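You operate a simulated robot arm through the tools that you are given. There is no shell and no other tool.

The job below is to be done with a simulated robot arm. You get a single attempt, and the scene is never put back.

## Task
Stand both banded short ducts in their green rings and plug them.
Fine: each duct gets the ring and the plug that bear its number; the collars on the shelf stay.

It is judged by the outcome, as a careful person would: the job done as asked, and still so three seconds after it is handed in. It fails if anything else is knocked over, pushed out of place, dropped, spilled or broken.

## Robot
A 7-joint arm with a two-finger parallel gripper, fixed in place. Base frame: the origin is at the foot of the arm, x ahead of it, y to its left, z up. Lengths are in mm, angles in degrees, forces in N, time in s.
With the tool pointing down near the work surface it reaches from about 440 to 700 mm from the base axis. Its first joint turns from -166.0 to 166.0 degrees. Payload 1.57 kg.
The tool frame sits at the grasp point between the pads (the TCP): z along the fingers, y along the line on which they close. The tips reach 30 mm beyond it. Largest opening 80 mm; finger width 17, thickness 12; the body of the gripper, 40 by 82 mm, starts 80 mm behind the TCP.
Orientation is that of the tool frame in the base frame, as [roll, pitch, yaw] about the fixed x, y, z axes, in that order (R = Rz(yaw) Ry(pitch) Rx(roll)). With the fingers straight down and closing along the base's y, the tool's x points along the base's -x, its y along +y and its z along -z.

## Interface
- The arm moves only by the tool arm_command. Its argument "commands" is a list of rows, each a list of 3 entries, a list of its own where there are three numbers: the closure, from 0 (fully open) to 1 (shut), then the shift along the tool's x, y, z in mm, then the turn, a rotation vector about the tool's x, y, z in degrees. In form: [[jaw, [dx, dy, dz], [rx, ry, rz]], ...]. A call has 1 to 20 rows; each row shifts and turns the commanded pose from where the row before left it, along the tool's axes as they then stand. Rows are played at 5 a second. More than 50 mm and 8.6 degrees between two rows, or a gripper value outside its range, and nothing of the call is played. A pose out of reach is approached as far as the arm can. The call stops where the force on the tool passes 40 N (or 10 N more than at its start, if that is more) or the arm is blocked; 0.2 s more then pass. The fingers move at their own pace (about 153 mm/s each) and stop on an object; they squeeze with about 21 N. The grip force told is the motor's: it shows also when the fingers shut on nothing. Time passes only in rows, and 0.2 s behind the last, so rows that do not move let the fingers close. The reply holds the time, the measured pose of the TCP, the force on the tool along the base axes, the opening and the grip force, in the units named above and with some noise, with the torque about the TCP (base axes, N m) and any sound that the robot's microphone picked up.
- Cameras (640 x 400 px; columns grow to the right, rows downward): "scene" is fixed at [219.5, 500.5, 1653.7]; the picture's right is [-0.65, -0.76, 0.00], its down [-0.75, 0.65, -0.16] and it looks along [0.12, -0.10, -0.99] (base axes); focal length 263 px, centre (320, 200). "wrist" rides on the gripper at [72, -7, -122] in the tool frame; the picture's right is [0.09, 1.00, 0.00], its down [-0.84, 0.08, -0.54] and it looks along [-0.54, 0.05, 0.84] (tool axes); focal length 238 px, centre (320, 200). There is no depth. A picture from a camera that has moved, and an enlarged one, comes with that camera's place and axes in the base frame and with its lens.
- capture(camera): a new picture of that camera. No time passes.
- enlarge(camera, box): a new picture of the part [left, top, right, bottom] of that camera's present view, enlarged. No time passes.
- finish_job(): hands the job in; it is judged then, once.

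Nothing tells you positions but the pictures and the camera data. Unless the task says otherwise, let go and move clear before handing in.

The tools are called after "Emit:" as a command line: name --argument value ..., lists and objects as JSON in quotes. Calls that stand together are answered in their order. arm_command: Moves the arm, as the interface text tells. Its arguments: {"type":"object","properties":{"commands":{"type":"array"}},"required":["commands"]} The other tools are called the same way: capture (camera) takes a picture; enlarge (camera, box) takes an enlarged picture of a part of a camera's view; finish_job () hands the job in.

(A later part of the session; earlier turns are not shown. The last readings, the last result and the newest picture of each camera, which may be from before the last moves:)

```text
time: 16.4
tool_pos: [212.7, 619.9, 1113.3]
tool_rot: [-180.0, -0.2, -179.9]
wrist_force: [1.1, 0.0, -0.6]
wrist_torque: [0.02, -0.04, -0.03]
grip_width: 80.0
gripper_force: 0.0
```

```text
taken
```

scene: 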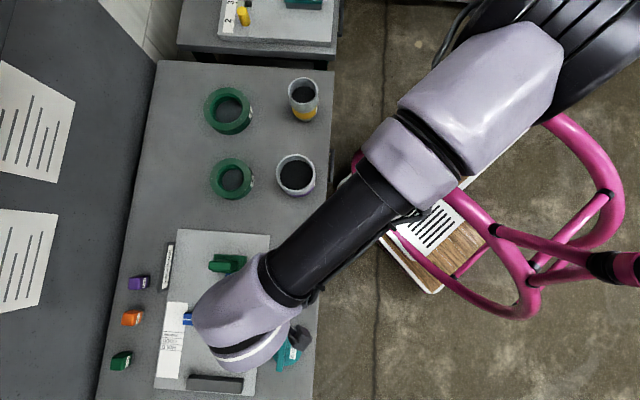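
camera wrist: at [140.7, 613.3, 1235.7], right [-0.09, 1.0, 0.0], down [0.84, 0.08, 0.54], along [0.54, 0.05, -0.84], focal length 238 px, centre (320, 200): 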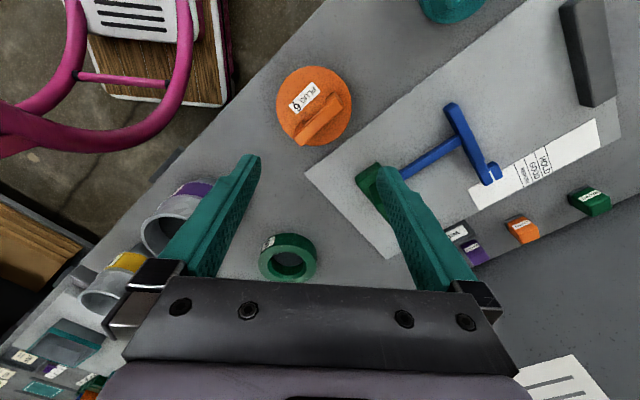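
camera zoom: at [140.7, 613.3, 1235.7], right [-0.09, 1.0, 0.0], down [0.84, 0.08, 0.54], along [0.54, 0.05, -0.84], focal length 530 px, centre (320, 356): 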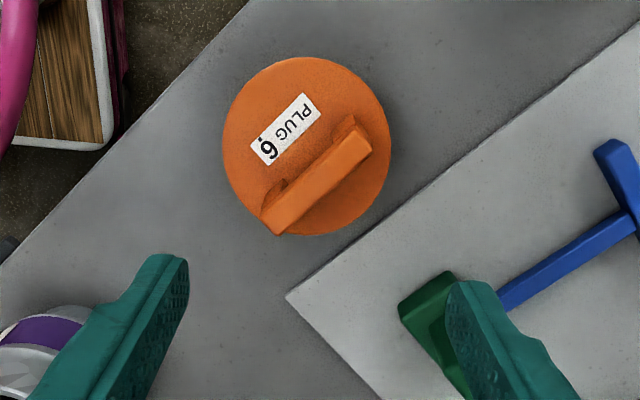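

Plug 6: disc centre ≈ (212.5, 611.5, 892), handle bar centre ≈ (218.5, 618.6), top ≈ 931, running about 135°. Now plug 5.

Emit:
arm_command --commands '[[0, [30, 26, 0], [0, 0, 0]], [0, [30, 26, 0], [0, 0, 0]], [0, [30, 26, 0], [0, 0, 0]], [0, [30, 26, 0], [0, 0, 0]], [0, [30, 26, 0], [0, 0, 0]], [0, [0, 0, 0], [0, 0, 0]]]'

Emit:
capture --camera "wrist"

Emit:
enlarge --camera "wrist" --box '[220, 40, 420, 220]'

```text
time: 17.8
tool_pos: [51.2, 700.2, 1107.2]
tool_rot: [179.9, -0.1, 180.0]
wrist_force: [0.3, 0.8, -0.5]
wrist_torque: [0.02, 0.02, 0.0]
grip_width: 80.0
gripper_force: 0.0
out of reach, approached as far as the arm can: row 4, 5
```

```text
taken
camera wrist: at [-20.2, 692.8, 1231.2], right [-0.09, 1.0, 0.0], down [0.84, 0.08, 0.54], along [0.54, 0.05, -0.84], focal length 238 px, centre (320, 200)
```

wrist: 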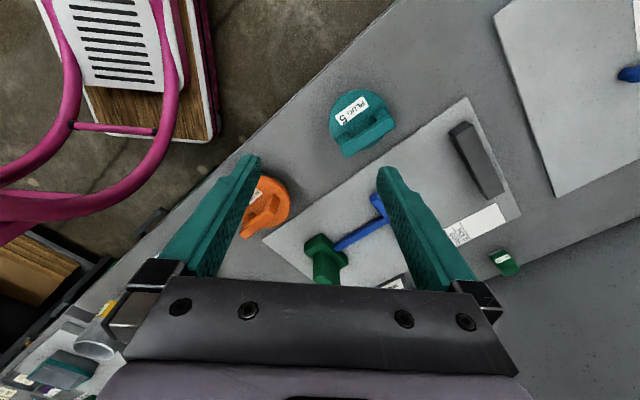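

```text
2.22 times, centred on (320, 130) of wrist
camera zoom: at [-20.2, 692.8, 1231.2], right [-0.09, 1.0, 0.0], down [0.84, 0.08, 0.54], along [0.54, 0.05, -0.84], focal length 530 px, centre (320, 356)
```

zoom: 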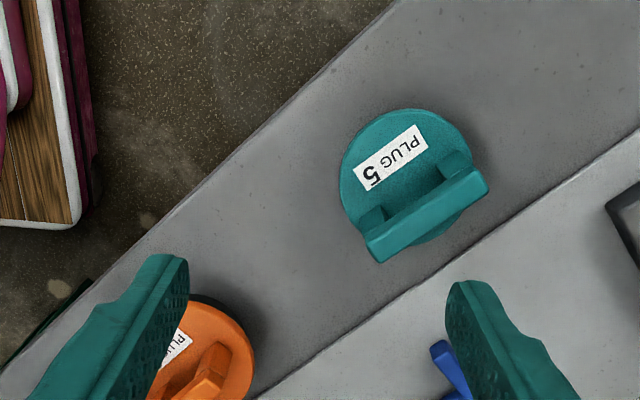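

Plug 5: disc centre ≈ (62, 755, 887), bar ≈ (68, 761), at the edge of reach tool-down, so it'll need a tilted grasp later. First the yellow duct: heading over to its −y rim.

Emit:
arm_command --commands '[[0, [-34, -31.5, 0], [0, 0, 0]], [0, [-34, -31.5, 0], [0, 0, 0]], [0, [-34, -31.5, 0], [0, 0, 0]], [0, [-34, -31.5, 0], [0, 0, 0]], [0, [-34, -31.5, 0], [0, 0, 0]], [0, [-34, -31.5, 0], [0, 0, 0]], [0, [-34, -31.5, 0], [0, 0, 0]], [0, [-34, -31.5, 0], [0, 0, 0]], [0, [-34, -31.5, 0], [0, 0, 0]], [0, [-34, -31.5, 0], [0, 0, 0]], [0, [-34, -31.5, 0], [0, 0, 0]], [0, [-34, -31.5, 0], [0, 0, 0]], [0, [-34, -31.5, 0], [0, 0, 0]], [0, [-34, -31.5, 0], [0, 0, 0]], [0, [0, 0, 0], [0, 0, 0]]]'

```text
time: 21.0
tool_pos: [529.9, 257.3, 1109.2]
tool_rot: [-179.9, 0.1, 180.0]
wrist_force: [0.4, -0.6, 0.4]
wrist_torque: [-0.02, 0.02, 0.02]
grip_width: 80.1
gripper_force: 0.1
```

Now aligning above the wall and lowering to just above the rim.

Emit:
arm_command --commands '[[0, [-32.6, -31.4, 0], [0, 0, 0]], [0, [0, 0, 40], [0, 0, 0]], [0, [0, 0, 29], [0, 0, 0]], [0, [0, 0, 0], [0, 0, 0]]]'

Emit:
capture --camera "wrist"

Emit:
enlarge --camera "wrist" --box '[230, 60, 440, 240]'

Emit:
enlarge --camera "scene" --box '[270, 60, 350, 130]'

```text
time: 22.0
tool_pos: [563.0, 226.1, 1038.3]
tool_rot: [-179.9, -0.1, -180.0]
wrist_force: [-0.6, -0.4, -0.5]
wrist_torque: [0.0, -0.01, 0.0]
grip_width: 80.0
gripper_force: 0.0
```

```text
taken
camera wrist: at [489.7, 219.7, 1160.4], right [-0.09, 1.0, 0.0], down [0.84, 0.08, 0.54], along [0.54, 0.05, -0.84], focal length 238 px, centre (320, 200)
```

wrist: 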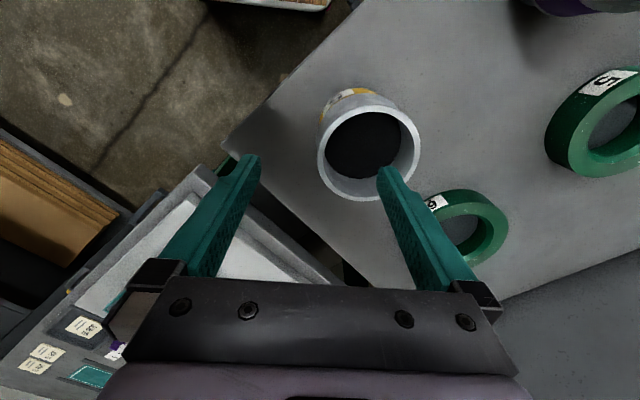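

```text
2.22 times, centred on (335, 150) of wrist
camera zoom: at [489.7, 219.7, 1160.4], right [-0.09, 1.0, 0.0], down [0.84, 0.08, 0.54], along [0.54, 0.05, -0.84], focal length 530 px, centre (287, 311)
```

zoom: 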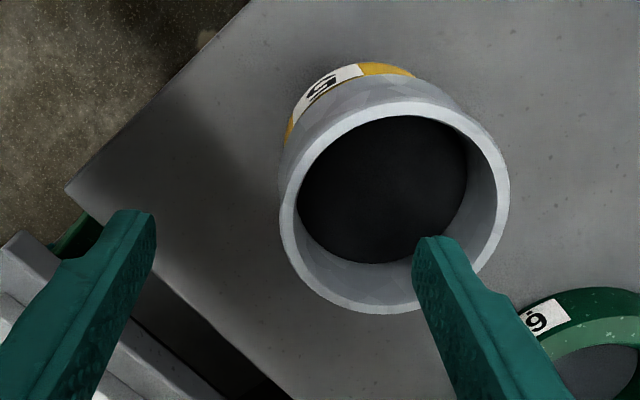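

```text
5.71 times, centred on (310, 95) of scene
camera zoom: at [219.5, 500.5, 1653.7], right [-0.65, -0.76, 0.0], down [-0.75, 0.65, -0.16], along [0.12, -0.1, -0.99], focal length 1502 px, centre (377, 800)
```

zoom: 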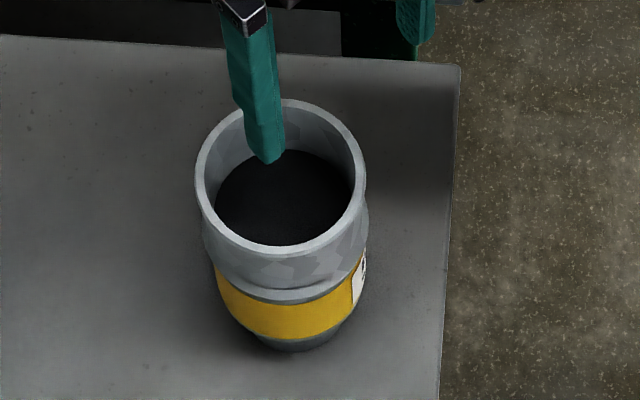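

Estimate confirmed: the duct centre is at (562.4, 265.5). Lowering so the fingers straddle the wall, tips ~14 mm below the rim.

Emit:
arm_command --commands '[[0, [0, 0, 20], [0, 0, 0]], [0, [0, 0, 15], [0, 0, 0]], [0, [0, 0, 5], [0, 0, 0]], [0, [0, 0, 5], [0, 0, 0]], [0, [0, 0, 0], [0, 0, 0]]]'

Emit:
enlarge --camera "wrist" --box '[210, 60, 450, 260]'

Emit:
enlarge --camera "scene" --box '[270, 60, 350, 130]'

```text
time: 23.2
tool_pos: [561.4, 226.3, 993.5]
tool_rot: [179.9, 0.0, -179.9]
wrist_force: [-0.2, -0.2, -0.3]
wrist_torque: [-0.02, 0.03, 0.01]
grip_width: 80.3
gripper_force: 0.1
```

```text
2.00 times, centred on (330, 160) of wrist
camera zoom: at [489.6, 220.4, 1115.8], right [-0.09, 1.0, 0.0], down [0.84, 0.08, 0.54], along [0.54, 0.05, -0.84], focal length 477 px, centre (300, 280)
```

zoom: 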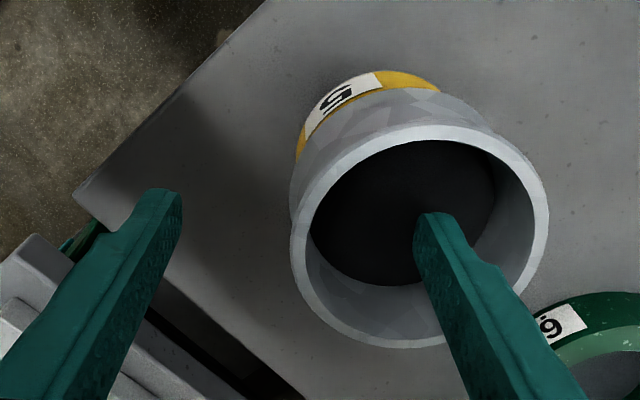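

```text
5.71 times, centred on (310, 95) of scene
camera zoom: at [219.5, 500.5, 1653.7], right [-0.65, -0.76, 0.0], down [-0.75, 0.65, -0.16], along [0.12, -0.1, -0.99], focal length 1502 px, centre (377, 800)
```

zoom: 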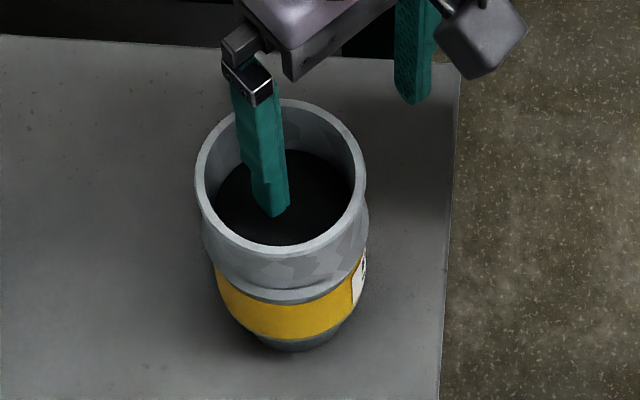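

The inner finger is inside the bore near its centre, so probing deeper is safe. I'll lower in small steps watching the force.

Emit:
arm_command --commands '[[0, [0, 0, 2], [0, 0, 0]], [0, [0, 0, 2], [0, 0, 0]], [0, [0, 0, 0], [0, 0, 0]]]'

Emit:
arm_command --commands '[[0, [0, 0, 2], [0, 0, 0]], [0, [0, 0, 2], [0, 0, 0]], [0, [0, 0, 0], [0, 0, 0]]]'

Emit:
enlarge --camera "scene" --box '[270, 60, 350, 130]'

```text
time: 24.0
tool_pos: [563.6, 228.3, 990.7]
tool_rot: [180.0, -0.1, 180.0]
wrist_force: [-0.3, -0.3, -0.2]
wrist_torque: [0.0, -0.01, 0.01]
grip_width: 80.1
gripper_force: 0.0
```

```text
time: 24.8
tool_pos: [561.5, 226.6, 985.4]
tool_rot: [-180.0, -0.1, 180.0]
wrist_force: [0.1, -0.4, -1.0]
wrist_torque: [0.0, -0.03, -0.03]
grip_width: 79.9
gripper_force: 0.1
```

```text
5.71 times, centred on (310, 95) of scene
camera zoom: at [219.5, 500.5, 1653.7], right [-0.65, -0.76, 0.0], down [-0.75, 0.65, -0.16], along [0.12, -0.1, -0.99], focal length 1502 px, centre (377, 800)
```

zoom: 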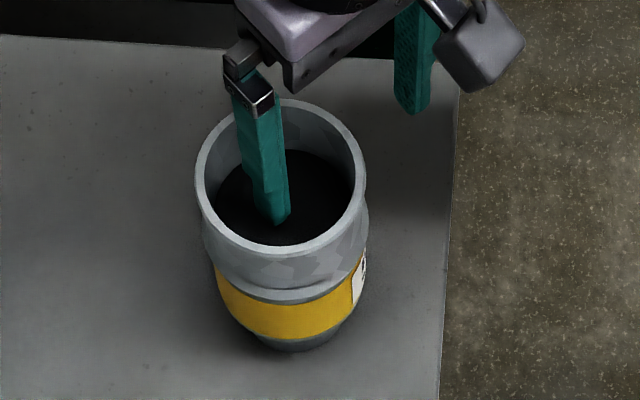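

No floor contact yet at tips ~22 mm deep. Continuing gently.

Emit:
arm_command --commands '[[0, [0, 0, 2], [0, 0, 0]], [0, [0, 0, 2], [0, 0, 0]], [0, [0, 0, 0], [0, 0, 0]]]'

Emit:
arm_command --commands '[[0, [0, 0, 2], [0, 0, 0]], [0, [0, 0, 2], [0, 0, 0]], [0, [0, 0, 0], [0, 0, 0]]]'

Emit:
arm_command --commands '[[0, [0, 0, 2], [0, 0, 0]], [0, [0, 0, 1], [0, 0, 0]], [0, [0, 0, 0], [0, 0, 0]]]'

Emit:
enlarge --camera "scene" --box '[270, 60, 350, 130]'

```text
time: 25.6
tool_pos: [562.1, 226.8, 982.3]
tool_rot: [179.9, -0.1, 180.0]
wrist_force: [0.1, 0.2, 0.1]
wrist_torque: [0.05, 0.0, 0.0]
grip_width: 80.0
gripper_force: 0.0
```

```text
time: 26.4
tool_pos: [561.6, 225.4, 977.7]
tool_rot: [180.0, -0.2, -180.0]
wrist_force: [0.2, -0.1, 0.5]
wrist_torque: [0.0, 0.01, 0.02]
grip_width: 80.0
gripper_force: 0.1
```

```text
time: 27.2
tool_pos: [562.5, 227.6, 974.0]
tool_rot: [-179.9, -0.1, 180.0]
wrist_force: [0.2, -0.3, 7.0]
wrist_torque: [0.24, -0.05, 0.01]
grip_width: 79.8
gripper_force: 0.0
```

```text
5.71 times, centred on (310, 95) of scene
camera zoom: at [219.5, 500.5, 1653.7], right [-0.65, -0.76, 0.0], down [-0.75, 0.65, -0.16], along [0.12, -0.1, -0.99], focal length 1502 px, centre (377, 800)
```

zoom: 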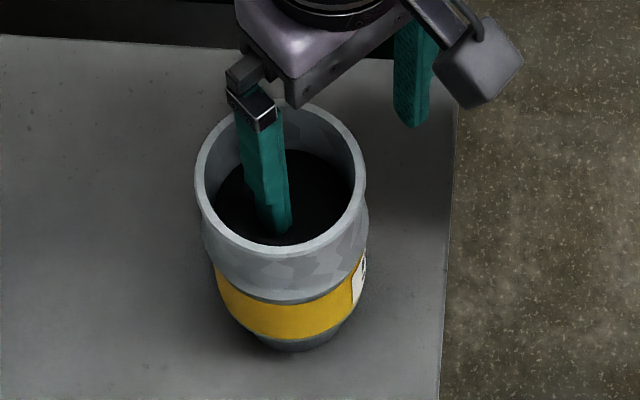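

Floor found at tips z≈945 (≈32 mm below the rim). Backing off 3 mm and closing on the wall.

Emit:
arm_command --commands '[[0, [0, 0, -3], [0, 0, 0]], [0, [0, 0, 0], [0, 0, 0]], [1, [0, 0, 0], [0, 0, 0]], [1, [0, 0, 0], [0, 0, 0]], [1, [0, 0, 0], [0, 0, 0]], [1, [0, 0, 0], [0, 0, 0]]]'

Emit:
enlarge --camera "wrist" --box '[210, 60, 450, 260]'

Emit:
enlarge --camera "scene" --box '[270, 60, 350, 130]'

```text
time: 28.6
tool_pos: [562.6, 226.6, 977.1]
tool_rot: [179.9, -0.1, 180.0]
wrist_force: [0.2, -0.7, 0.5]
wrist_torque: [0.01, -0.1, -0.02]
grip_width: 3.4
gripper_force: 20.7
```

```text
2.00 times, centred on (330, 160) of wrist
camera zoom: at [489.5, 220.4, 1099.6], right [-0.09, 1.0, 0.0], down [0.84, 0.08, 0.54], along [0.54, 0.05, -0.84], focal length 477 px, centre (300, 280)
```

zoom: 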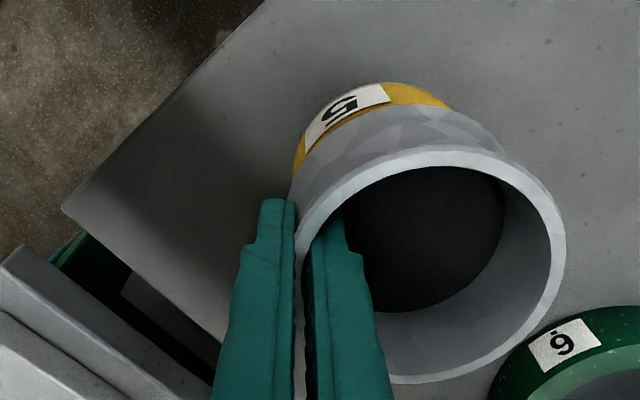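

```text
5.71 times, centred on (310, 95) of scene
camera zoom: at [219.5, 500.5, 1653.7], right [-0.65, -0.76, 0.0], down [-0.75, 0.65, -0.16], along [0.12, -0.1, -0.99], focal length 1502 px, centre (377, 800)
```

zoom: 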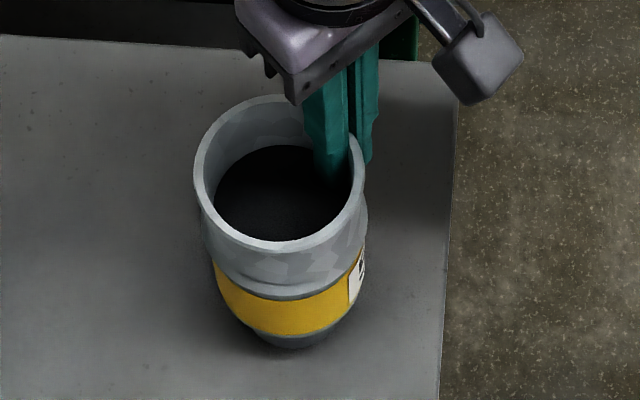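

Wall is gripped (3.4 mm, 20.7 N). Lifting slowly and checking for tilt.

Emit:
arm_command --commands '[[1, [0, 0, -3], [0, 0, 0]], [1, [0, 0, -5], [0, 0, 0]], [1, [0, 0, -6], [0, 0, 0]], [1, [0, 0, -6], [0, 0, 0]], [1, [0, 0, 0], [0, 0, 0]]]'

Emit:
enlarge --camera "wrist" --box '[210, 60, 450, 260]'

Emit:
enlarge --camera "scene" --box '[270, 60, 350, 130]'

```text
time: 29.8
tool_pos: [563.3, 227.0, 997.9]
tool_rot: [180.0, -0.1, 180.0]
wrist_force: [-0.2, -0.7, -2.2]
wrist_torque: [-0.07, -0.02, 0.01]
grip_width: 3.4
gripper_force: 21.0
```

```text
2.00 times, centred on (330, 160) of wrist
camera zoom: at [489.6, 220.9, 1120.1], right [-0.09, 1.0, 0.0], down [0.84, 0.08, 0.54], along [0.54, 0.05, -0.84], focal length 477 px, centre (300, 280)
```

zoom: 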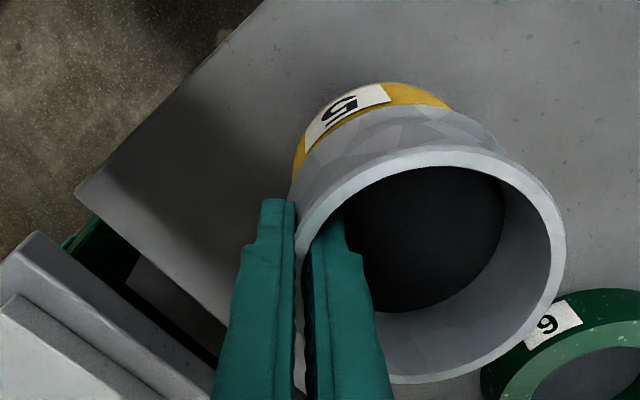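

```text
5.71 times, centred on (310, 95) of scene
camera zoom: at [219.5, 500.5, 1653.7], right [-0.65, -0.76, 0.0], down [-0.75, 0.65, -0.16], along [0.12, -0.1, -0.99], focal length 1502 px, centre (377, 800)
```

zoom: 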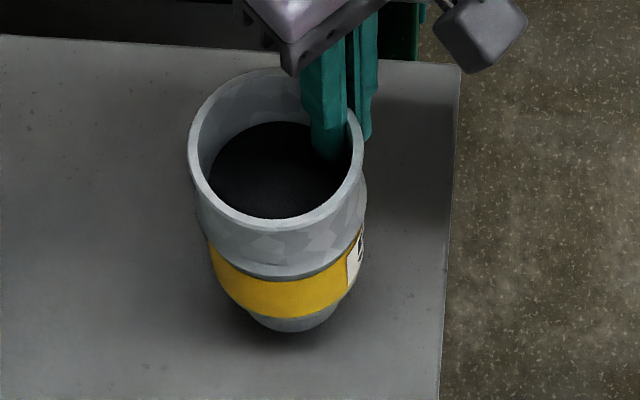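

Held firmly without tilting (≈0.2 kg). Lifting clear and carrying it over ring 5.

Emit:
arm_command --commands '[[1, [0, 0, -20], [0, 0, 0]], [1, [0, 0, -20], [0, 0, 0]], [1, [0, 0, -22], [0, 0, 0]], [1, [2.3, 26.2, 0], [0, 0, 0]], [1, [2.3, 26.2, 0], [0, 0, 0]], [1, [2.3, 26.2, 0], [0, 0, 0]], [1, [2.3, 26.2, 0], [0, 0, 0]], [1, [2.3, 26.2, 0], [0, 0, 0]], [1, [2.3, 26.2, 0], [0, 0, 0]], [1, [2.3, 26.2, 0], [0, 0, 0]], [1, [2.3, 26.2, 0], [0, 0, 0]], [1, [2.3, 26.2, 0], [0, 0, 0]], [1, [2.3, 26.2, 0], [0, 0, 0]], [1, [2.3, 26.2, 0], [0, 0, 0]], [1, [2.3, 26.2, 0], [0, 0, 0]], [1, [0, 0, 0], [0, 0, 0]]]'

Emit:
capture --camera "wrist"

Emit:
enlarge --camera "scene" --box '[190, 130, 290, 220]'

```text
time: 33.2
tool_pos: [534.1, 541.1, 1059.7]
tool_rot: [-179.9, -0.1, -179.9]
wrist_force: [0.1, 0.0, -2.0]
wrist_torque: [-0.05, 0.02, -0.06]
grip_width: 3.3
gripper_force: 21.2
```

```text
taken
camera wrist: at [461.9, 535.4, 1181.3], right [-0.09, 1.0, 0.0], down [0.84, 0.08, 0.54], along [0.54, 0.05, -0.84], focal length 238 px, centre (320, 200)
```

wrist: 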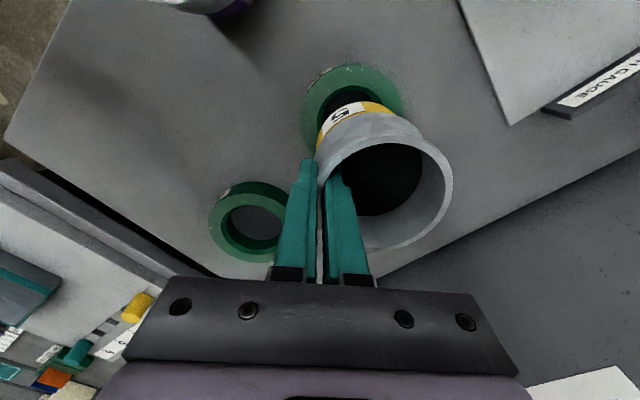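

```text
4.44 times, centred on (240, 175) of scene
camera zoom: at [219.5, 500.5, 1653.7], right [-0.65, -0.76, 0.0], down [-0.75, 0.65, -0.16], along [0.12, -0.1, -0.99], focal length 1168 px, centre (676, 311)
```

zoom: 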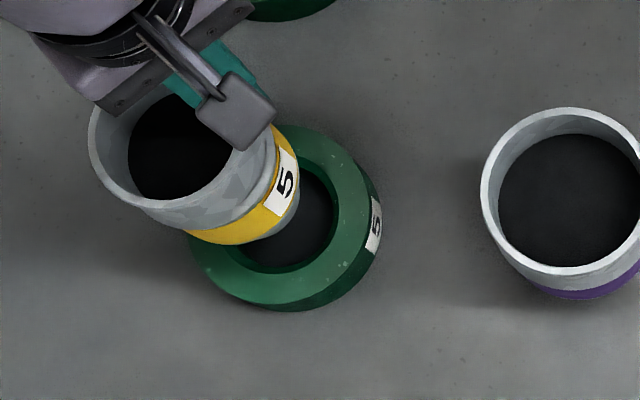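

Aligned over ring 5. Lowering, first until the spigot enters the ring, watching forces.

Emit:
arm_command --commands '[[1, [0, 0, 15], [0, 0, 0]], [1, [0, 0, 15], [0, 0, 0]], [1, [0, 0, 10], [0, 0, 0]], [1, [0, 0, 0], [0, 0, 0]]]'

Emit:
capture --camera "wrist"

Emit:
enlarge --camera "scene" --box '[190, 130, 290, 220]'

```text
time: 34.2
tool_pos: [534.7, 540.8, 1018.8]
tool_rot: [-180.0, -0.1, -180.0]
wrist_force: [0.4, -0.1, -1.5]
wrist_torque: [-0.08, -0.01, 0.0]
grip_width: 3.4
gripper_force: 21.3
```

```text
taken
camera wrist: at [462.1, 534.9, 1140.9], right [-0.09, 1.0, 0.0], down [0.84, 0.08, 0.54], along [0.54, 0.05, -0.84], focal length 238 px, centre (320, 200)
```

wrist: 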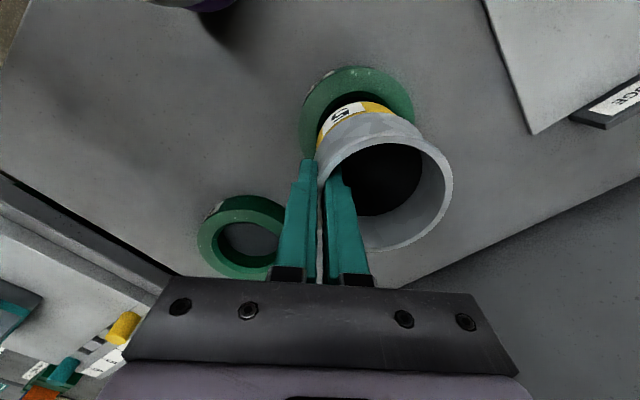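

```text
4.44 times, centred on (240, 175) of scene
camera zoom: at [219.5, 500.5, 1653.7], right [-0.65, -0.76, 0.0], down [-0.75, 0.65, -0.16], along [0.12, -0.1, -0.99], focal length 1168 px, centre (676, 311)
```

zoom: 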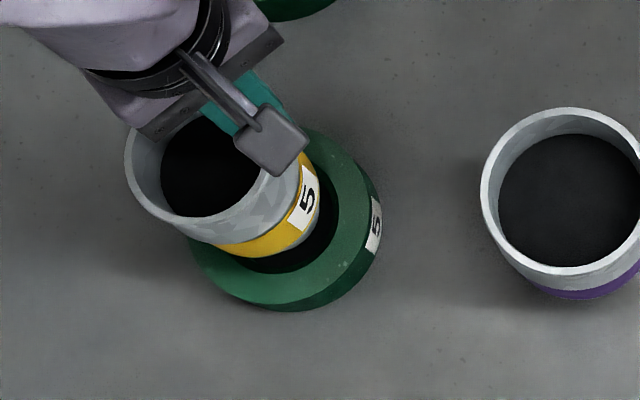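

Continuing downward in smaller steps.

Emit:
arm_command --commands '[[1, [0, 0, 6], [0, 0, 0]], [1, [0, 0, 6], [0, 0, 0]], [1, [0, 0, 6], [0, 0, 0]], [1, [0, 0, 0], [0, 0, 0]]]'

Emit:
arm_command --commands '[[1, [0, 0, 3], [0, 0, 0]], [1, [0, 0, 3], [0, 0, 0]], [1, [0, 0, 3], [0, 0, 0]], [1, [0, 0, 0], [0, 0, 0]]]'

Emit:
enlarge --camera "scene" --box '[190, 130, 290, 220]'

Emit:
capture --camera "wrist"

```text
time: 35.2
tool_pos: [534.6, 541.2, 1001.2]
tool_rot: [180.0, -0.1, 180.0]
wrist_force: [-0.4, -0.3, -1.9]
wrist_torque: [-0.1, 0.03, 0.0]
grip_width: 2.9
gripper_force: 21.0
```

```text
time: 36.2
tool_pos: [534.1, 541.1, 991.7]
tool_rot: [180.0, -0.1, -180.0]
wrist_force: [-0.4, -0.4, -1.8]
wrist_torque: [-0.07, 0.02, 0.01]
grip_width: 2.9
gripper_force: 21.0
```

```text
4.44 times, centred on (240, 175) of scene
camera zoom: at [219.5, 500.5, 1653.7], right [-0.65, -0.76, 0.0], down [-0.75, 0.65, -0.16], along [0.12, -0.1, -0.99], focal length 1168 px, centre (676, 311)
```

zoom: 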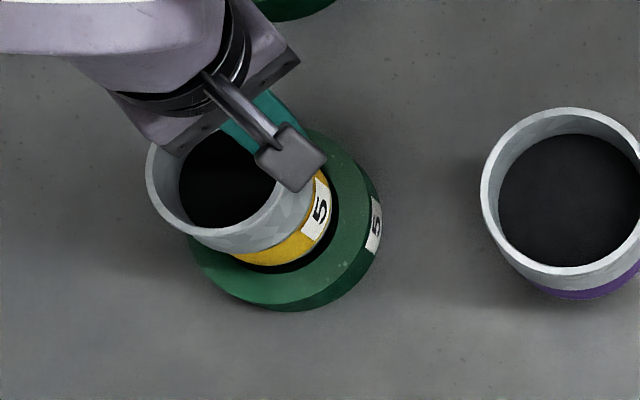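

```text
taken
camera wrist: at [461.8, 535.1, 1114.5], right [-0.09, 1.0, 0.0], down [0.84, 0.08, 0.54], along [0.54, 0.05, -0.84], focal length 238 px, centre (320, 200)
```

wrist: 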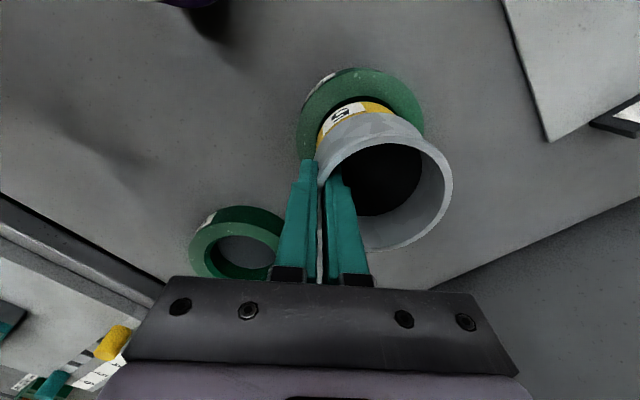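

Emit:
arm_command --commands '[[1, [0, 0, 3], [0, 0, 0]], [1, [0, 0, 3], [0, 0, 0]], [1, [0, 0, 0], [0, 0, 0]]]'

Emit:
arm_command --commands '[[1, [0, 0, 2], [0, 0, 0]], [1, [0, 0, 2], [0, 0, 0]], [1, [0, 0, 0], [0, 0, 0]]]'

Emit:
arm_command --commands '[[1, [0, 0, 2], [0, 0, 0]], [1, [0, 0, 2], [0, 0, 0]], [1, [0, 0, 0], [0, 0, 0]]]'

Emit:
enlarge --camera "scene" --box '[190, 130, 290, 220]'

Emit:
enlarge --camera "wrist" --box '[270, 50, 470, 260]'

```text
time: 37.0
tool_pos: [533.2, 540.8, 986.9]
tool_rot: [180.0, -0.1, 180.0]
wrist_force: [-0.5, -0.3, -2.8]
wrist_torque: [-0.07, 0.04, 0.01]
grip_width: 3.1
gripper_force: 21.1
```

```text
time: 37.8
tool_pos: [533.4, 541.8, 983.1]
tool_rot: [-180.0, -0.1, -180.0]
wrist_force: [-0.1, -0.8, -2.0]
wrist_torque: [-0.1, 0.04, -0.03]
grip_width: 3.2
gripper_force: 21.0
```

```text
time: 38.6
tool_pos: [534.3, 540.0, 981.6]
tool_rot: [179.8, 0.1, 180.0]
wrist_force: [-1.7, -4.4, 29.4]
wrist_torque: [-0.06, -0.22, -0.03]
grip_width: 2.5
gripper_force: 21.2
```

```text
4.44 times, centred on (240, 175) of scene
camera zoom: at [219.5, 500.5, 1653.7], right [-0.65, -0.76, 0.0], down [-0.75, 0.65, -0.16], along [0.12, -0.1, -0.99], focal length 1168 px, centre (676, 311)
```

zoom: 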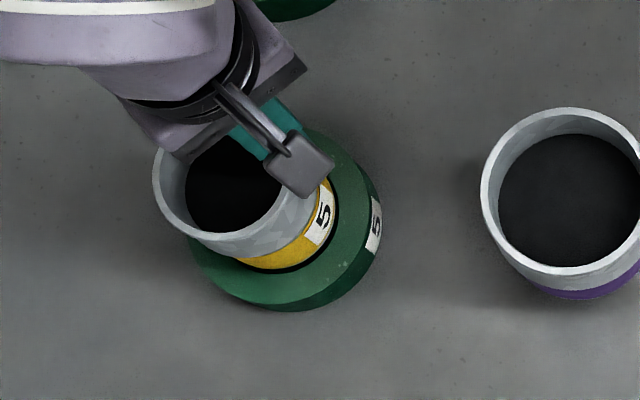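

```text
1.90 times, centred on (370, 155) of wrist
camera zoom: at [461.6, 534.9, 1103.5], right [-0.09, 1.0, 0.0], down [0.84, 0.08, 0.54], along [0.54, 0.05, -0.84], focal length 454 px, centre (225, 286)
```

zoom: 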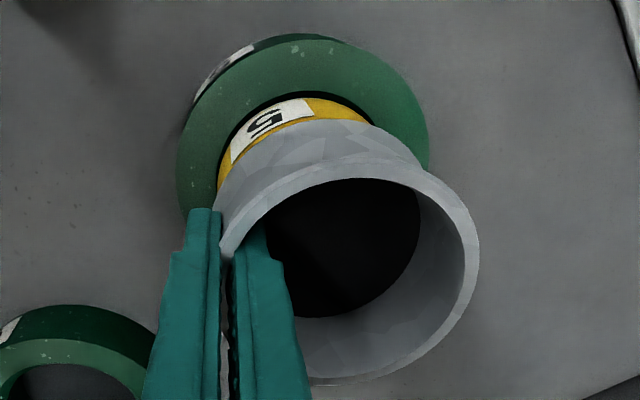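

Contact (29 N) with lateral force toward −y/−x: the shoulder is meeting the ring's chamfer slightly off-centre. I'll back up, shift ~2 mm, and lower again.

Emit:
arm_command --commands '[[1, [0, 0, -3], [0, 0, 0]], [1, [1, -2, 0], [0, 0, 0]], [1, [0, 0, 2], [0, 0, 0]], [1, [0, 0, 0], [0, 0, 0]]]'

Emit:
arm_command --commands '[[1, [0, 0, 1], [0, 0, 0]], [1, [0, 0, 0], [0, 0, 0]]]'

Emit:
arm_command --commands '[[1, [0, 0, 1], [0, 0, 0]], [1, [0, 0, 0], [0, 0, 0]]]'

```text
time: 39.6
tool_pos: [532.8, 538.9, 980.4]
tool_rot: [180.0, 0.0, -180.0]
wrist_force: [1.5, 1.0, 29.2]
wrist_torque: [0.43, -0.3, -0.01]
grip_width: 2.6
gripper_force: 21.3
```

```text
time: 40.2
tool_pos: [534.1, 541.4, 981.5]
tool_rot: [179.8, 0.0, -180.0]
wrist_force: [-1.1, -0.5, 7.2]
wrist_torque: [-0.01, 0.11, 0.0]
grip_width: 2.7
gripper_force: 21.6
stopped in row 2: the force on the tool passed its limit at 40 N (the readings are from after the stop); the commanded pose is now the measured one
```

```text
time: 40.8
tool_pos: [534.7, 540.2, 981.7]
tool_rot: [179.7, 0.1, -179.9]
wrist_force: [-0.3, -2.7, 21.3]
wrist_torque: [-0.11, 0.26, 0.04]
grip_width: 2.9
gripper_force: 20.6
```

It consistently bottoms at TCP z≈981 with little lateral force, so it's seated on the ring's floor. I'll relieve the load and release.

Emit:
arm_command --commands '[[1, [0, 0, -0.8], [0, 0, 0]], [0.8, [0, 0, 0], [0, 0, 0]], [0.5, [0, 0, 0], [0, 0, 0]], [0.3, [0, 0, 0], [0, 0, 0]], [0.3, [0, 0, 0], [0, 0, 0]]]'

Emit:
enlarge --camera "scene" --box '[190, 130, 290, 220]'

Emit:
enlarge --camera "wrist" --box '[250, 50, 470, 260]'

```text
time: 42.0
tool_pos: [533.0, 540.8, 979.9]
tool_rot: [179.9, 0.0, 180.0]
wrist_force: [0.2, -1.1, 1.1]
wrist_torque: [0.03, 0.0, -0.02]
grip_width: 55.6
gripper_force: 0.1
```

```text
4.44 times, centred on (240, 175) of scene
camera zoom: at [219.5, 500.5, 1653.7], right [-0.65, -0.76, 0.0], down [-0.75, 0.65, -0.16], along [0.12, -0.1, -0.99], focal length 1168 px, centre (676, 311)
```

zoom: 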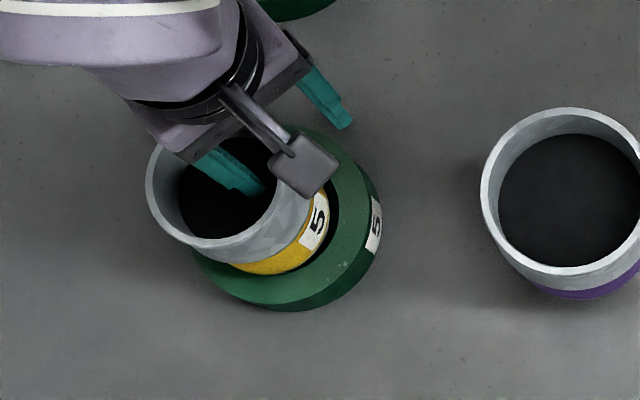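

```text
1.90 times, centred on (360, 155) of wrist
camera zoom: at [460.7, 533.6, 1102.0], right [-0.09, 1.0, 0.0], down [0.84, 0.08, 0.54], along [0.54, 0.05, -0.84], focal length 454 px, centre (244, 286)
```

zoom: 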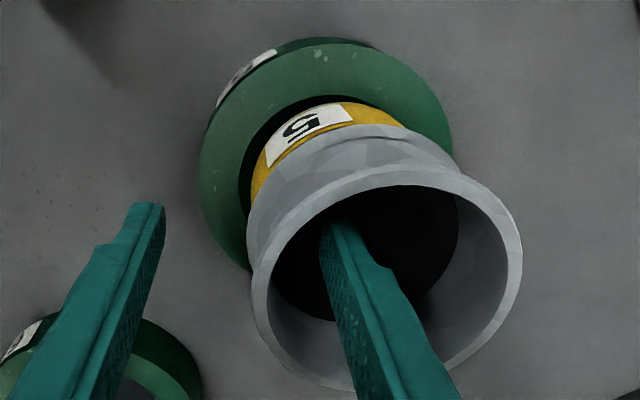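

Released; the duct seems to have shifted slightly toward +y. I'll raise clear and inspect whether it stands level.

Emit:
arm_command --commands '[[0.3, [0, 0, -20], [0, 0, 0]], [0.3, [0, 0, -30], [0, 0, 0]], [0, [0, 0, -40], [0, 0, 0]], [0, [0, 40, -20], [0, 0, 0]], [0, [0, 0, 0], [0, 0, 0]]]'

Emit:
enlarge --camera "wrist" --box '[230, 40, 410, 220]'

Emit:
capture --camera "scene"

Emit:
enlarge --camera "scene" --box '[190, 130, 290, 220]'

```text
time: 43.2
tool_pos: [533.8, 579.5, 1091.4]
tool_rot: [179.9, 0.0, -179.9]
wrist_force: [0.2, 0.7, 0.0]
wrist_torque: [-0.07, 0.0, 0.0]
grip_width: 80.0
gripper_force: 0.1
```

```text
2.22 times, centred on (320, 130) of wrist
camera zoom: at [461.0, 572.9, 1213.2], right [-0.09, 1.0, 0.0], down [0.84, 0.08, 0.54], along [0.54, 0.05, -0.84], focal length 530 px, centre (320, 356)
```

zoom: 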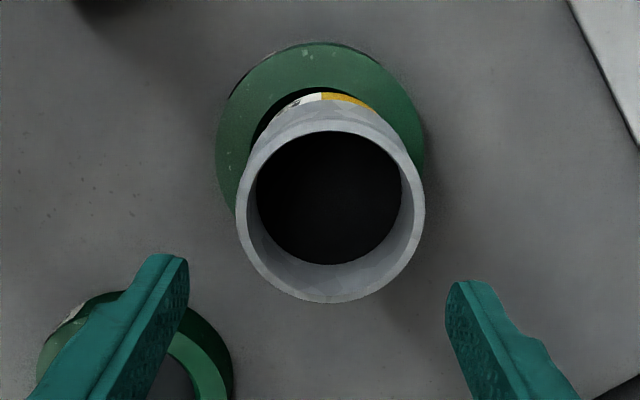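

```text
taken
```

scene: 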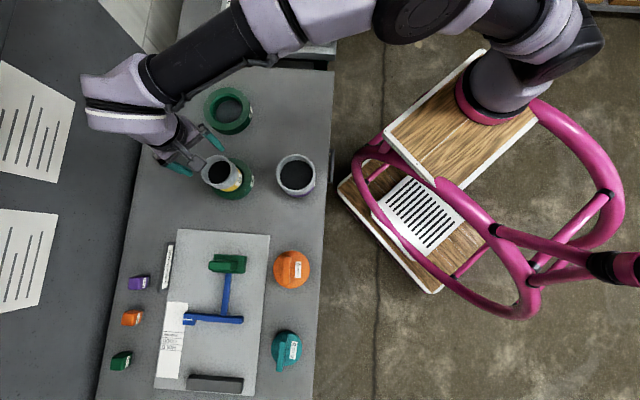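

```text
4.44 times, centred on (240, 175) of scene
camera zoom: at [219.5, 500.5, 1653.7], right [-0.65, -0.76, 0.0], down [-0.75, 0.65, -0.16], along [0.12, -0.1, -0.99], focal length 1168 px, centre (676, 311)
```

zoom: 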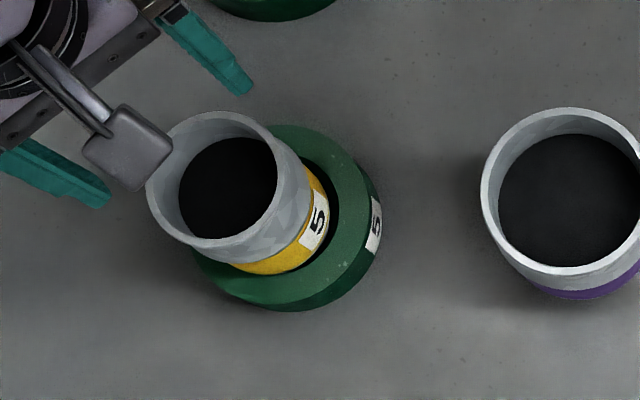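

The rim looks slightly off-centre and maybe leaning. I'll get a side view to judge.

Emit:
arm_command --commands '[[0, [43.5, 0, -5], [0, 0, 0]], [0, [43.5, 0, -5], [0, 0, 0]], [0, [43.5, 0, -5], [0, 0, 0]], [0, [43.5, 0, -5], [0, 0, 0]], [0, [0, 0, 0], [0, -8, 0]], [0, [0, 0, 0], [0, -8, 0]], [0, [0, 0, 0], [0, -8, 0]], [0, [0, 0, 0], [0, -8, 0]], [0, [0, 0, 0], [0, 0, 0]]]'

Emit:
capture --camera "wrist"

Emit:
enlarge --camera "wrist" --box '[270, 50, 410, 190]'

Emit:
enlarge --camera "scene" --box '[190, 130, 290, 220]'

```text
time: 45.2
tool_pos: [359.2, 580.1, 1111.0]
tool_rot: [179.8, 32.1, 180.0]
wrist_force: [-0.6, -0.1, 0.8]
wrist_torque: [0.02, -0.01, 0.01]
grip_width: 80.1
gripper_force: 0.1
```

```text
taken
camera wrist: at [233.1, 573.2, 1175.6], right [-0.08, 1.0, -0.05], down [0.42, 0.07, 0.9], along [0.9, 0.05, -0.43], focal length 238 px, centre (320, 200)
```

wrist: 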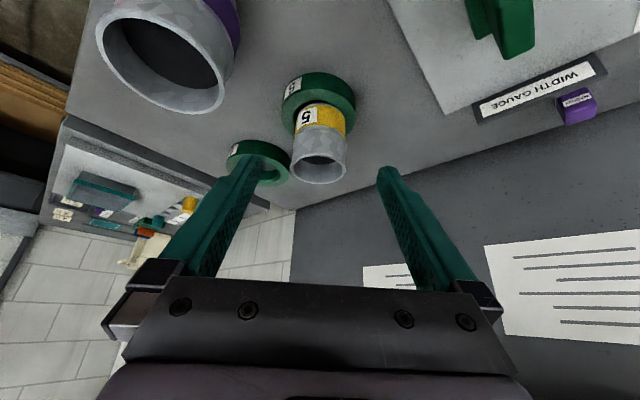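

```text
2.86 times, centred on (340, 120) of wrist
camera zoom: at [233.1, 573.2, 1175.6], right [-0.08, 1.0, -0.05], down [0.42, 0.07, 0.9], along [0.9, 0.05, -0.43], focal length 681 px, centre (263, 429)
```

zoom: 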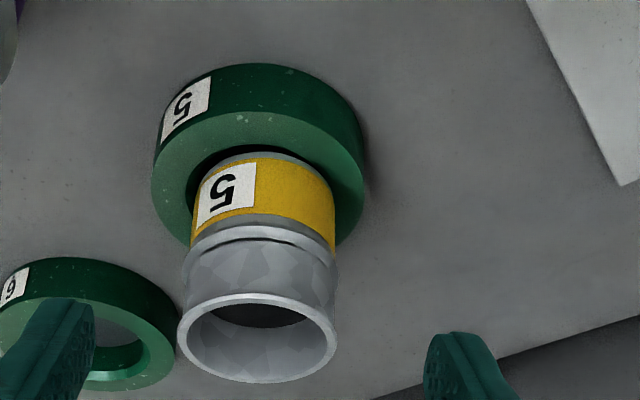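

```text
4.44 times, centred on (240, 175) of scene
camera zoom: at [219.5, 500.5, 1653.7], right [-0.65, -0.76, 0.0], down [-0.75, 0.65, -0.16], along [0.12, -0.1, -0.99], focal length 1168 px, centre (676, 311)
```

zoom: 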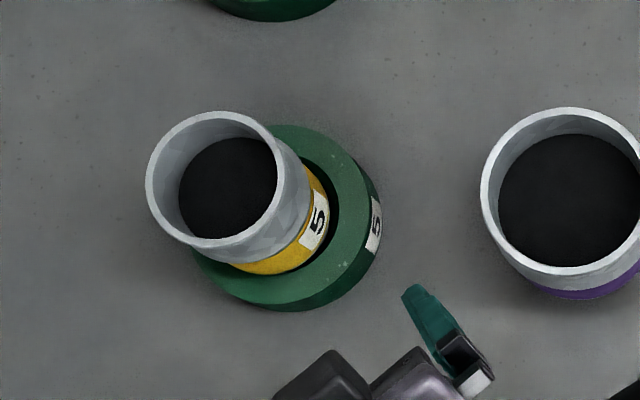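

Emit:
enlarge --camera "wrist" --box '[275, 60, 365, 120]'

Emit:
enlarge --camera "wrist" --box '[275, 95, 365, 190]'

Emit:
enlarge --camera "scene" --box '[215, 155, 265, 200]'

```text
6.67 times, centred on (320, 90) of wrist
camera zoom: at [233.1, 573.2, 1175.6], right [-0.08, 1.0, -0.05], down [0.42, 0.07, 0.9], along [0.9, 0.05, -0.43], focal length 1589 px, centre (320, 933)
```

zoom: 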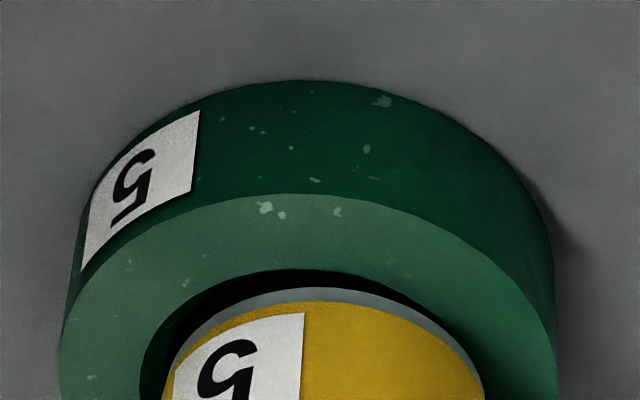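

```text
4.21 times, centred on (320, 142) of wrist
camera zoom: at [233.1, 573.2, 1175.6], right [-0.08, 1.0, -0.05], down [0.42, 0.07, 0.9], along [0.9, 0.05, -0.43], focal length 1004 px, centre (320, 442)
```

zoom: 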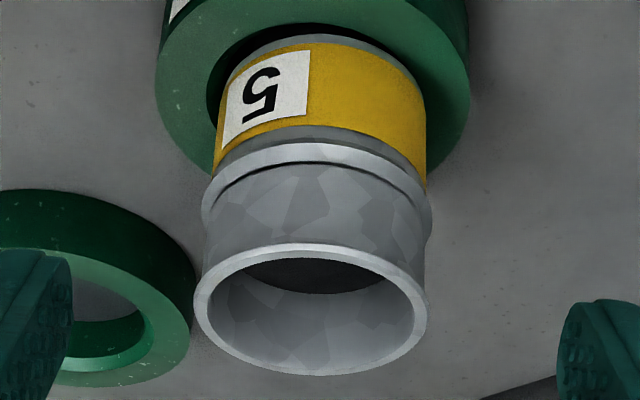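

```text
8.89 times, centred on (240, 178) of scene
camera zoom: at [219.5, 500.5, 1653.7], right [-0.65, -0.76, 0.0], down [-0.75, 0.65, -0.16], along [0.12, -0.1, -0.99], focal length 2336 px, centre (1031, 400)
```

zoom: 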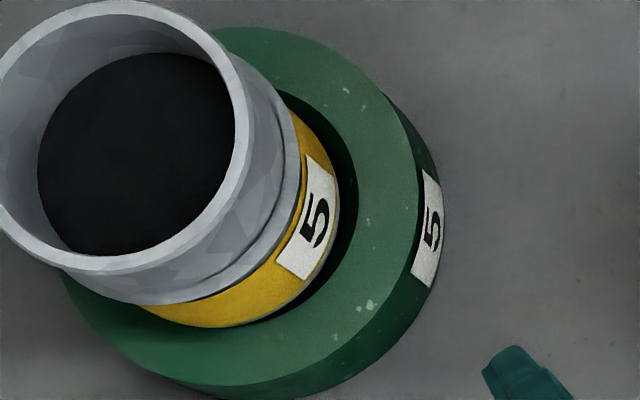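

The duct is ~5 mm off-centre toward +x/+y in the ring, so its lip sits on the chamfer edge. I'll re-grip it a bit higher, lift slightly, re-centre and set it down again.

Emit:
arm_command --commands '[[0, [0, 0, 0], [0, 8, 0]], [0, [0, 0, 0], [0, 8, 0]], [0, [0, 0, 0], [0, 8, 0]], [0, [0, 0, 0], [0, 8, 0]], [0, [-45, -8.7, 0], [0, 0, 0]], [0, [-45, -8.7, 0], [0, 0, 0]], [0, [-45, -8.7, 0], [0, 0, 0]], [0, [-45, -8.7, 0], [0, 0, 0]], [0, [0, 0, 40], [0, 0, 0]], [0, [0, 0, 0], [0, 0, 0]]]'

Emit:
enlarge --camera "wrist" --box '[250, 40, 450, 240]'

```text
time: 47.4
tool_pos: [540.8, 545.1, 1069.6]
tool_rot: [179.7, 0.0, 180.0]
wrist_force: [0.4, 0.0, 0.2]
wrist_torque: [0.0, 0.0, 0.02]
grip_width: 79.8
gripper_force: 0.0
```

```text
2.00 times, centred on (350, 140) of wrist
camera zoom: at [467.4, 538.9, 1192.1], right [-0.09, 1.0, 0.0], down [0.84, 0.08, 0.54], along [0.54, 0.05, -0.84], focal length 477 px, centre (260, 320)
```

zoom: 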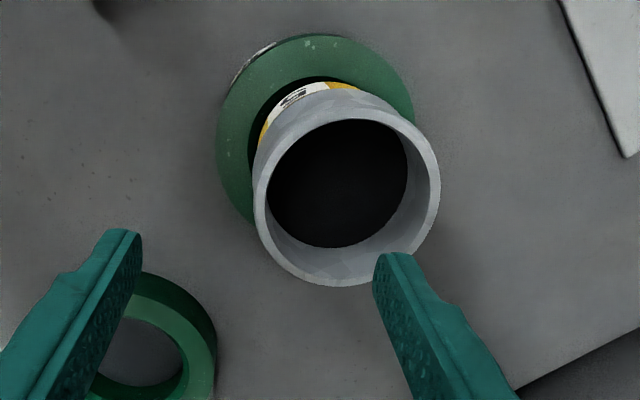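

Confirmed at (538.2, 584.7). Descending to straddle the wall again (tips ~26 mm deep) and closing.

Emit:
arm_command --commands '[[0, [2, 0, 0], [0, 0, 0]], [0, [0, 0, 40], [0, 0, 0]], [0, [0, 0, 25], [0, 0, 0]], [0, [0, 0, 12], [0, 0, 0]], [0, [0, 0, 8.5], [0, 0, 0]], [0, [0, 0, 0], [0, 0, 0]], [1, [0, 0, 0], [0, 0, 0]], [1, [0, 0, 0], [0, 0, 0]], [1, [0, 0, 0], [0, 0, 0]], [1, [0, 0, 0], [0, 0, 0]]]'

Emit:
enlarge --camera "wrist" --box '[250, 40, 480, 260]'

Emit:
enlarge --camera "scene" --box '[190, 130, 290, 220]'

```text
time: 49.6
tool_pos: [536.6, 543.8, 984.0]
tool_rot: [179.8, 0.0, 179.9]
wrist_force: [0.0, 0.7, 0.3]
wrist_torque: [0.07, 0.03, -0.01]
grip_width: 3.0
gripper_force: 20.9
```

```text
1.82 times, centred on (365, 150) of wrist
camera zoom: at [464.5, 538.5, 1106.7], right [-0.09, 1.0, 0.0], down [0.84, 0.08, 0.54], along [0.54, 0.05, -0.84], focal length 433 px, centre (238, 291)
```

zoom: 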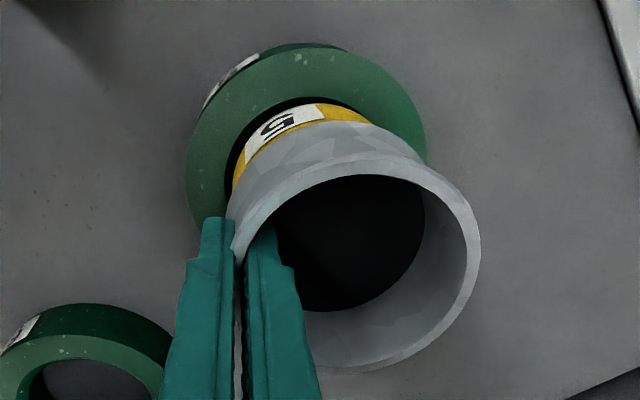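

```text
4.44 times, centred on (240, 175) of scene
camera zoom: at [219.5, 500.5, 1653.7], right [-0.65, -0.76, 0.0], down [-0.75, 0.65, -0.16], along [0.12, -0.1, -0.99], focal length 1168 px, centre (676, 311)
```

zoom: 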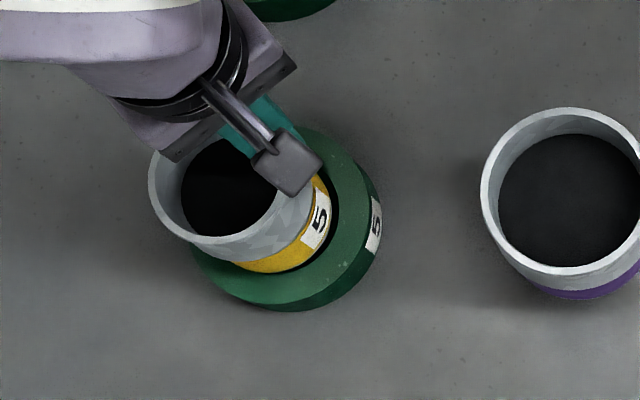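

Gripped. Lift 5 mm, shift (−2.7, −3.8), and lower gently.

Emit:
arm_command --commands '[[1, [0, 0, -3], [0, 0, 0]], [1, [0, 0, -3], [0, 0, 0]], [1, [2.7, -3.8, 0], [0, 0, 0]], [1, [0, 0, 0], [0, 0, 0]]]'

Emit:
enlarge --camera "scene" --box '[190, 130, 290, 220]'

Emit:
enlarge --camera "wrist" --box '[250, 40, 480, 260]'

Emit:
arm_command --commands '[[1, [0, 0, 2], [0, 0, 0]], [1, [0, 0, 2], [0, 0, 0]], [1, [0, 0, 0], [0, 0, 0]]]'

Emit:
arm_command --commands '[[1, [0, 0, 1], [0, 0, 0]], [1, [0, 0, 1], [0, 0, 0]], [1, [0, 0, 0], [0, 0, 0]]]'

```text
time: 50.6
tool_pos: [535.3, 539.9, 990.3]
tool_rot: [179.8, 0.0, 180.0]
wrist_force: [0.5, -0.1, -1.8]
wrist_torque: [-0.1, -0.03, 0.03]
grip_width: 2.6
gripper_force: 21.1
```

```text
4.44 times, centred on (240, 175) of scene
camera zoom: at [219.5, 500.5, 1653.7], right [-0.65, -0.76, 0.0], down [-0.75, 0.65, -0.16], along [0.12, -0.1, -0.99], focal length 1168 px, centre (676, 311)
```

zoom: 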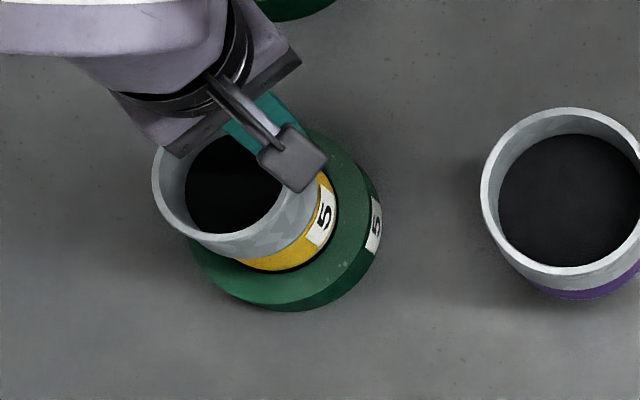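

```text
1.82 times, centred on (365, 150) of wrist
camera zoom: at [461.7, 534.6, 1112.7], right [-0.09, 1.0, 0.0], down [0.84, 0.08, 0.54], along [0.54, 0.05, -0.84], focal length 433 px, centre (238, 291)
```

zoom: 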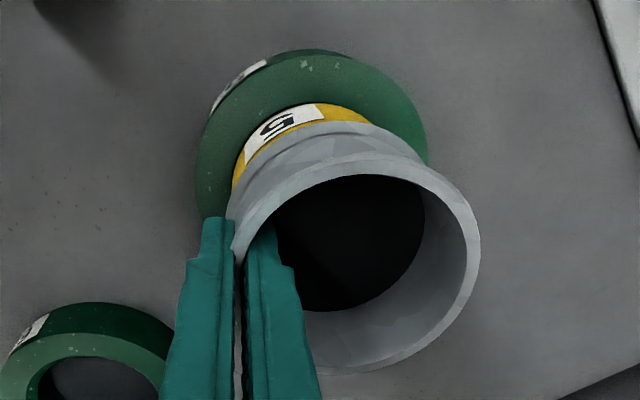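

```text
time: 51.4
tool_pos: [535.1, 541.1, 987.5]
tool_rot: [179.9, -0.1, -180.0]
wrist_force: [-0.1, 0.1, -2.2]
wrist_torque: [-0.08, 0.02, -0.02]
grip_width: 2.7
gripper_force: 20.9
```

```text
time: 52.2
tool_pos: [535.0, 541.1, 984.5]
tool_rot: [179.9, 0.0, -180.0]
wrist_force: [0.0, 0.5, -2.7]
wrist_torque: [-0.07, 0.01, -0.02]
grip_width: 2.8
gripper_force: 21.1
```

No contact yet at the previous rest height — it's going deeper now. Continuing by 1 mm.

Emit:
arm_command --commands '[[1, [0, 0, 1], [0, 0, 0]], [1, [0, 0, 0], [0, 0, 0]]]'

Emit:
arm_command --commands '[[1, [0, 0, 1], [0, 0, 0]], [1, [0, 0, 0], [0, 0, 0]]]'

Emit:
arm_command --commands '[[1, [0, 0, 1], [0, 0, 0]], [1, [0, 0, 0], [0, 0, 0]]]'

Emit:
enlarge --camera "scene" --box '[190, 130, 290, 220]'

```text
time: 52.8
tool_pos: [534.7, 540.4, 984.5]
tool_rot: [179.8, 0.0, 179.9]
wrist_force: [-1.8, -1.9, 6.3]
wrist_torque: [-0.15, 0.23, 0.02]
grip_width: 2.8
gripper_force: 20.5
```

```text
time: 53.4
tool_pos: [535.8, 541.2, 983.7]
tool_rot: [179.6, 0.1, 180.0]
wrist_force: [-2.6, -2.8, 17.4]
wrist_torque: [-0.15, 0.06, 0.01]
grip_width: 2.9
gripper_force: 20.9
```

```text
time: 54.0
tool_pos: [535.2, 541.2, 982.9]
tool_rot: [179.8, 0.2, -180.0]
wrist_force: [-0.5, 0.6, 16.3]
wrist_torque: [0.06, -0.12, -0.01]
grip_width: 2.8
gripper_force: 20.9
```

```text
4.44 times, centred on (240, 175) of scene
camera zoom: at [219.5, 500.5, 1653.7], right [-0.65, -0.76, 0.0], down [-0.75, 0.65, -0.16], along [0.12, -0.1, -0.99], focal length 1168 px, centre (676, 311)
```

zoom: 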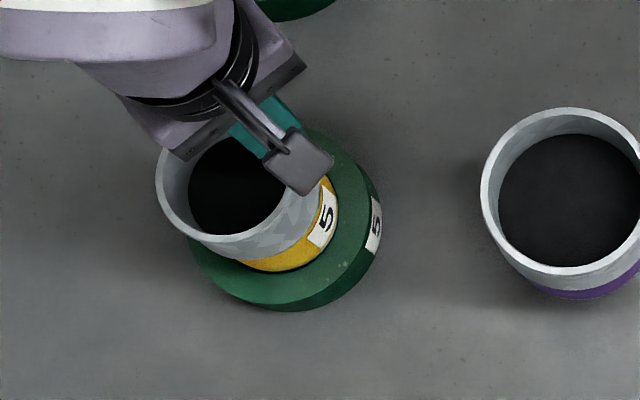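

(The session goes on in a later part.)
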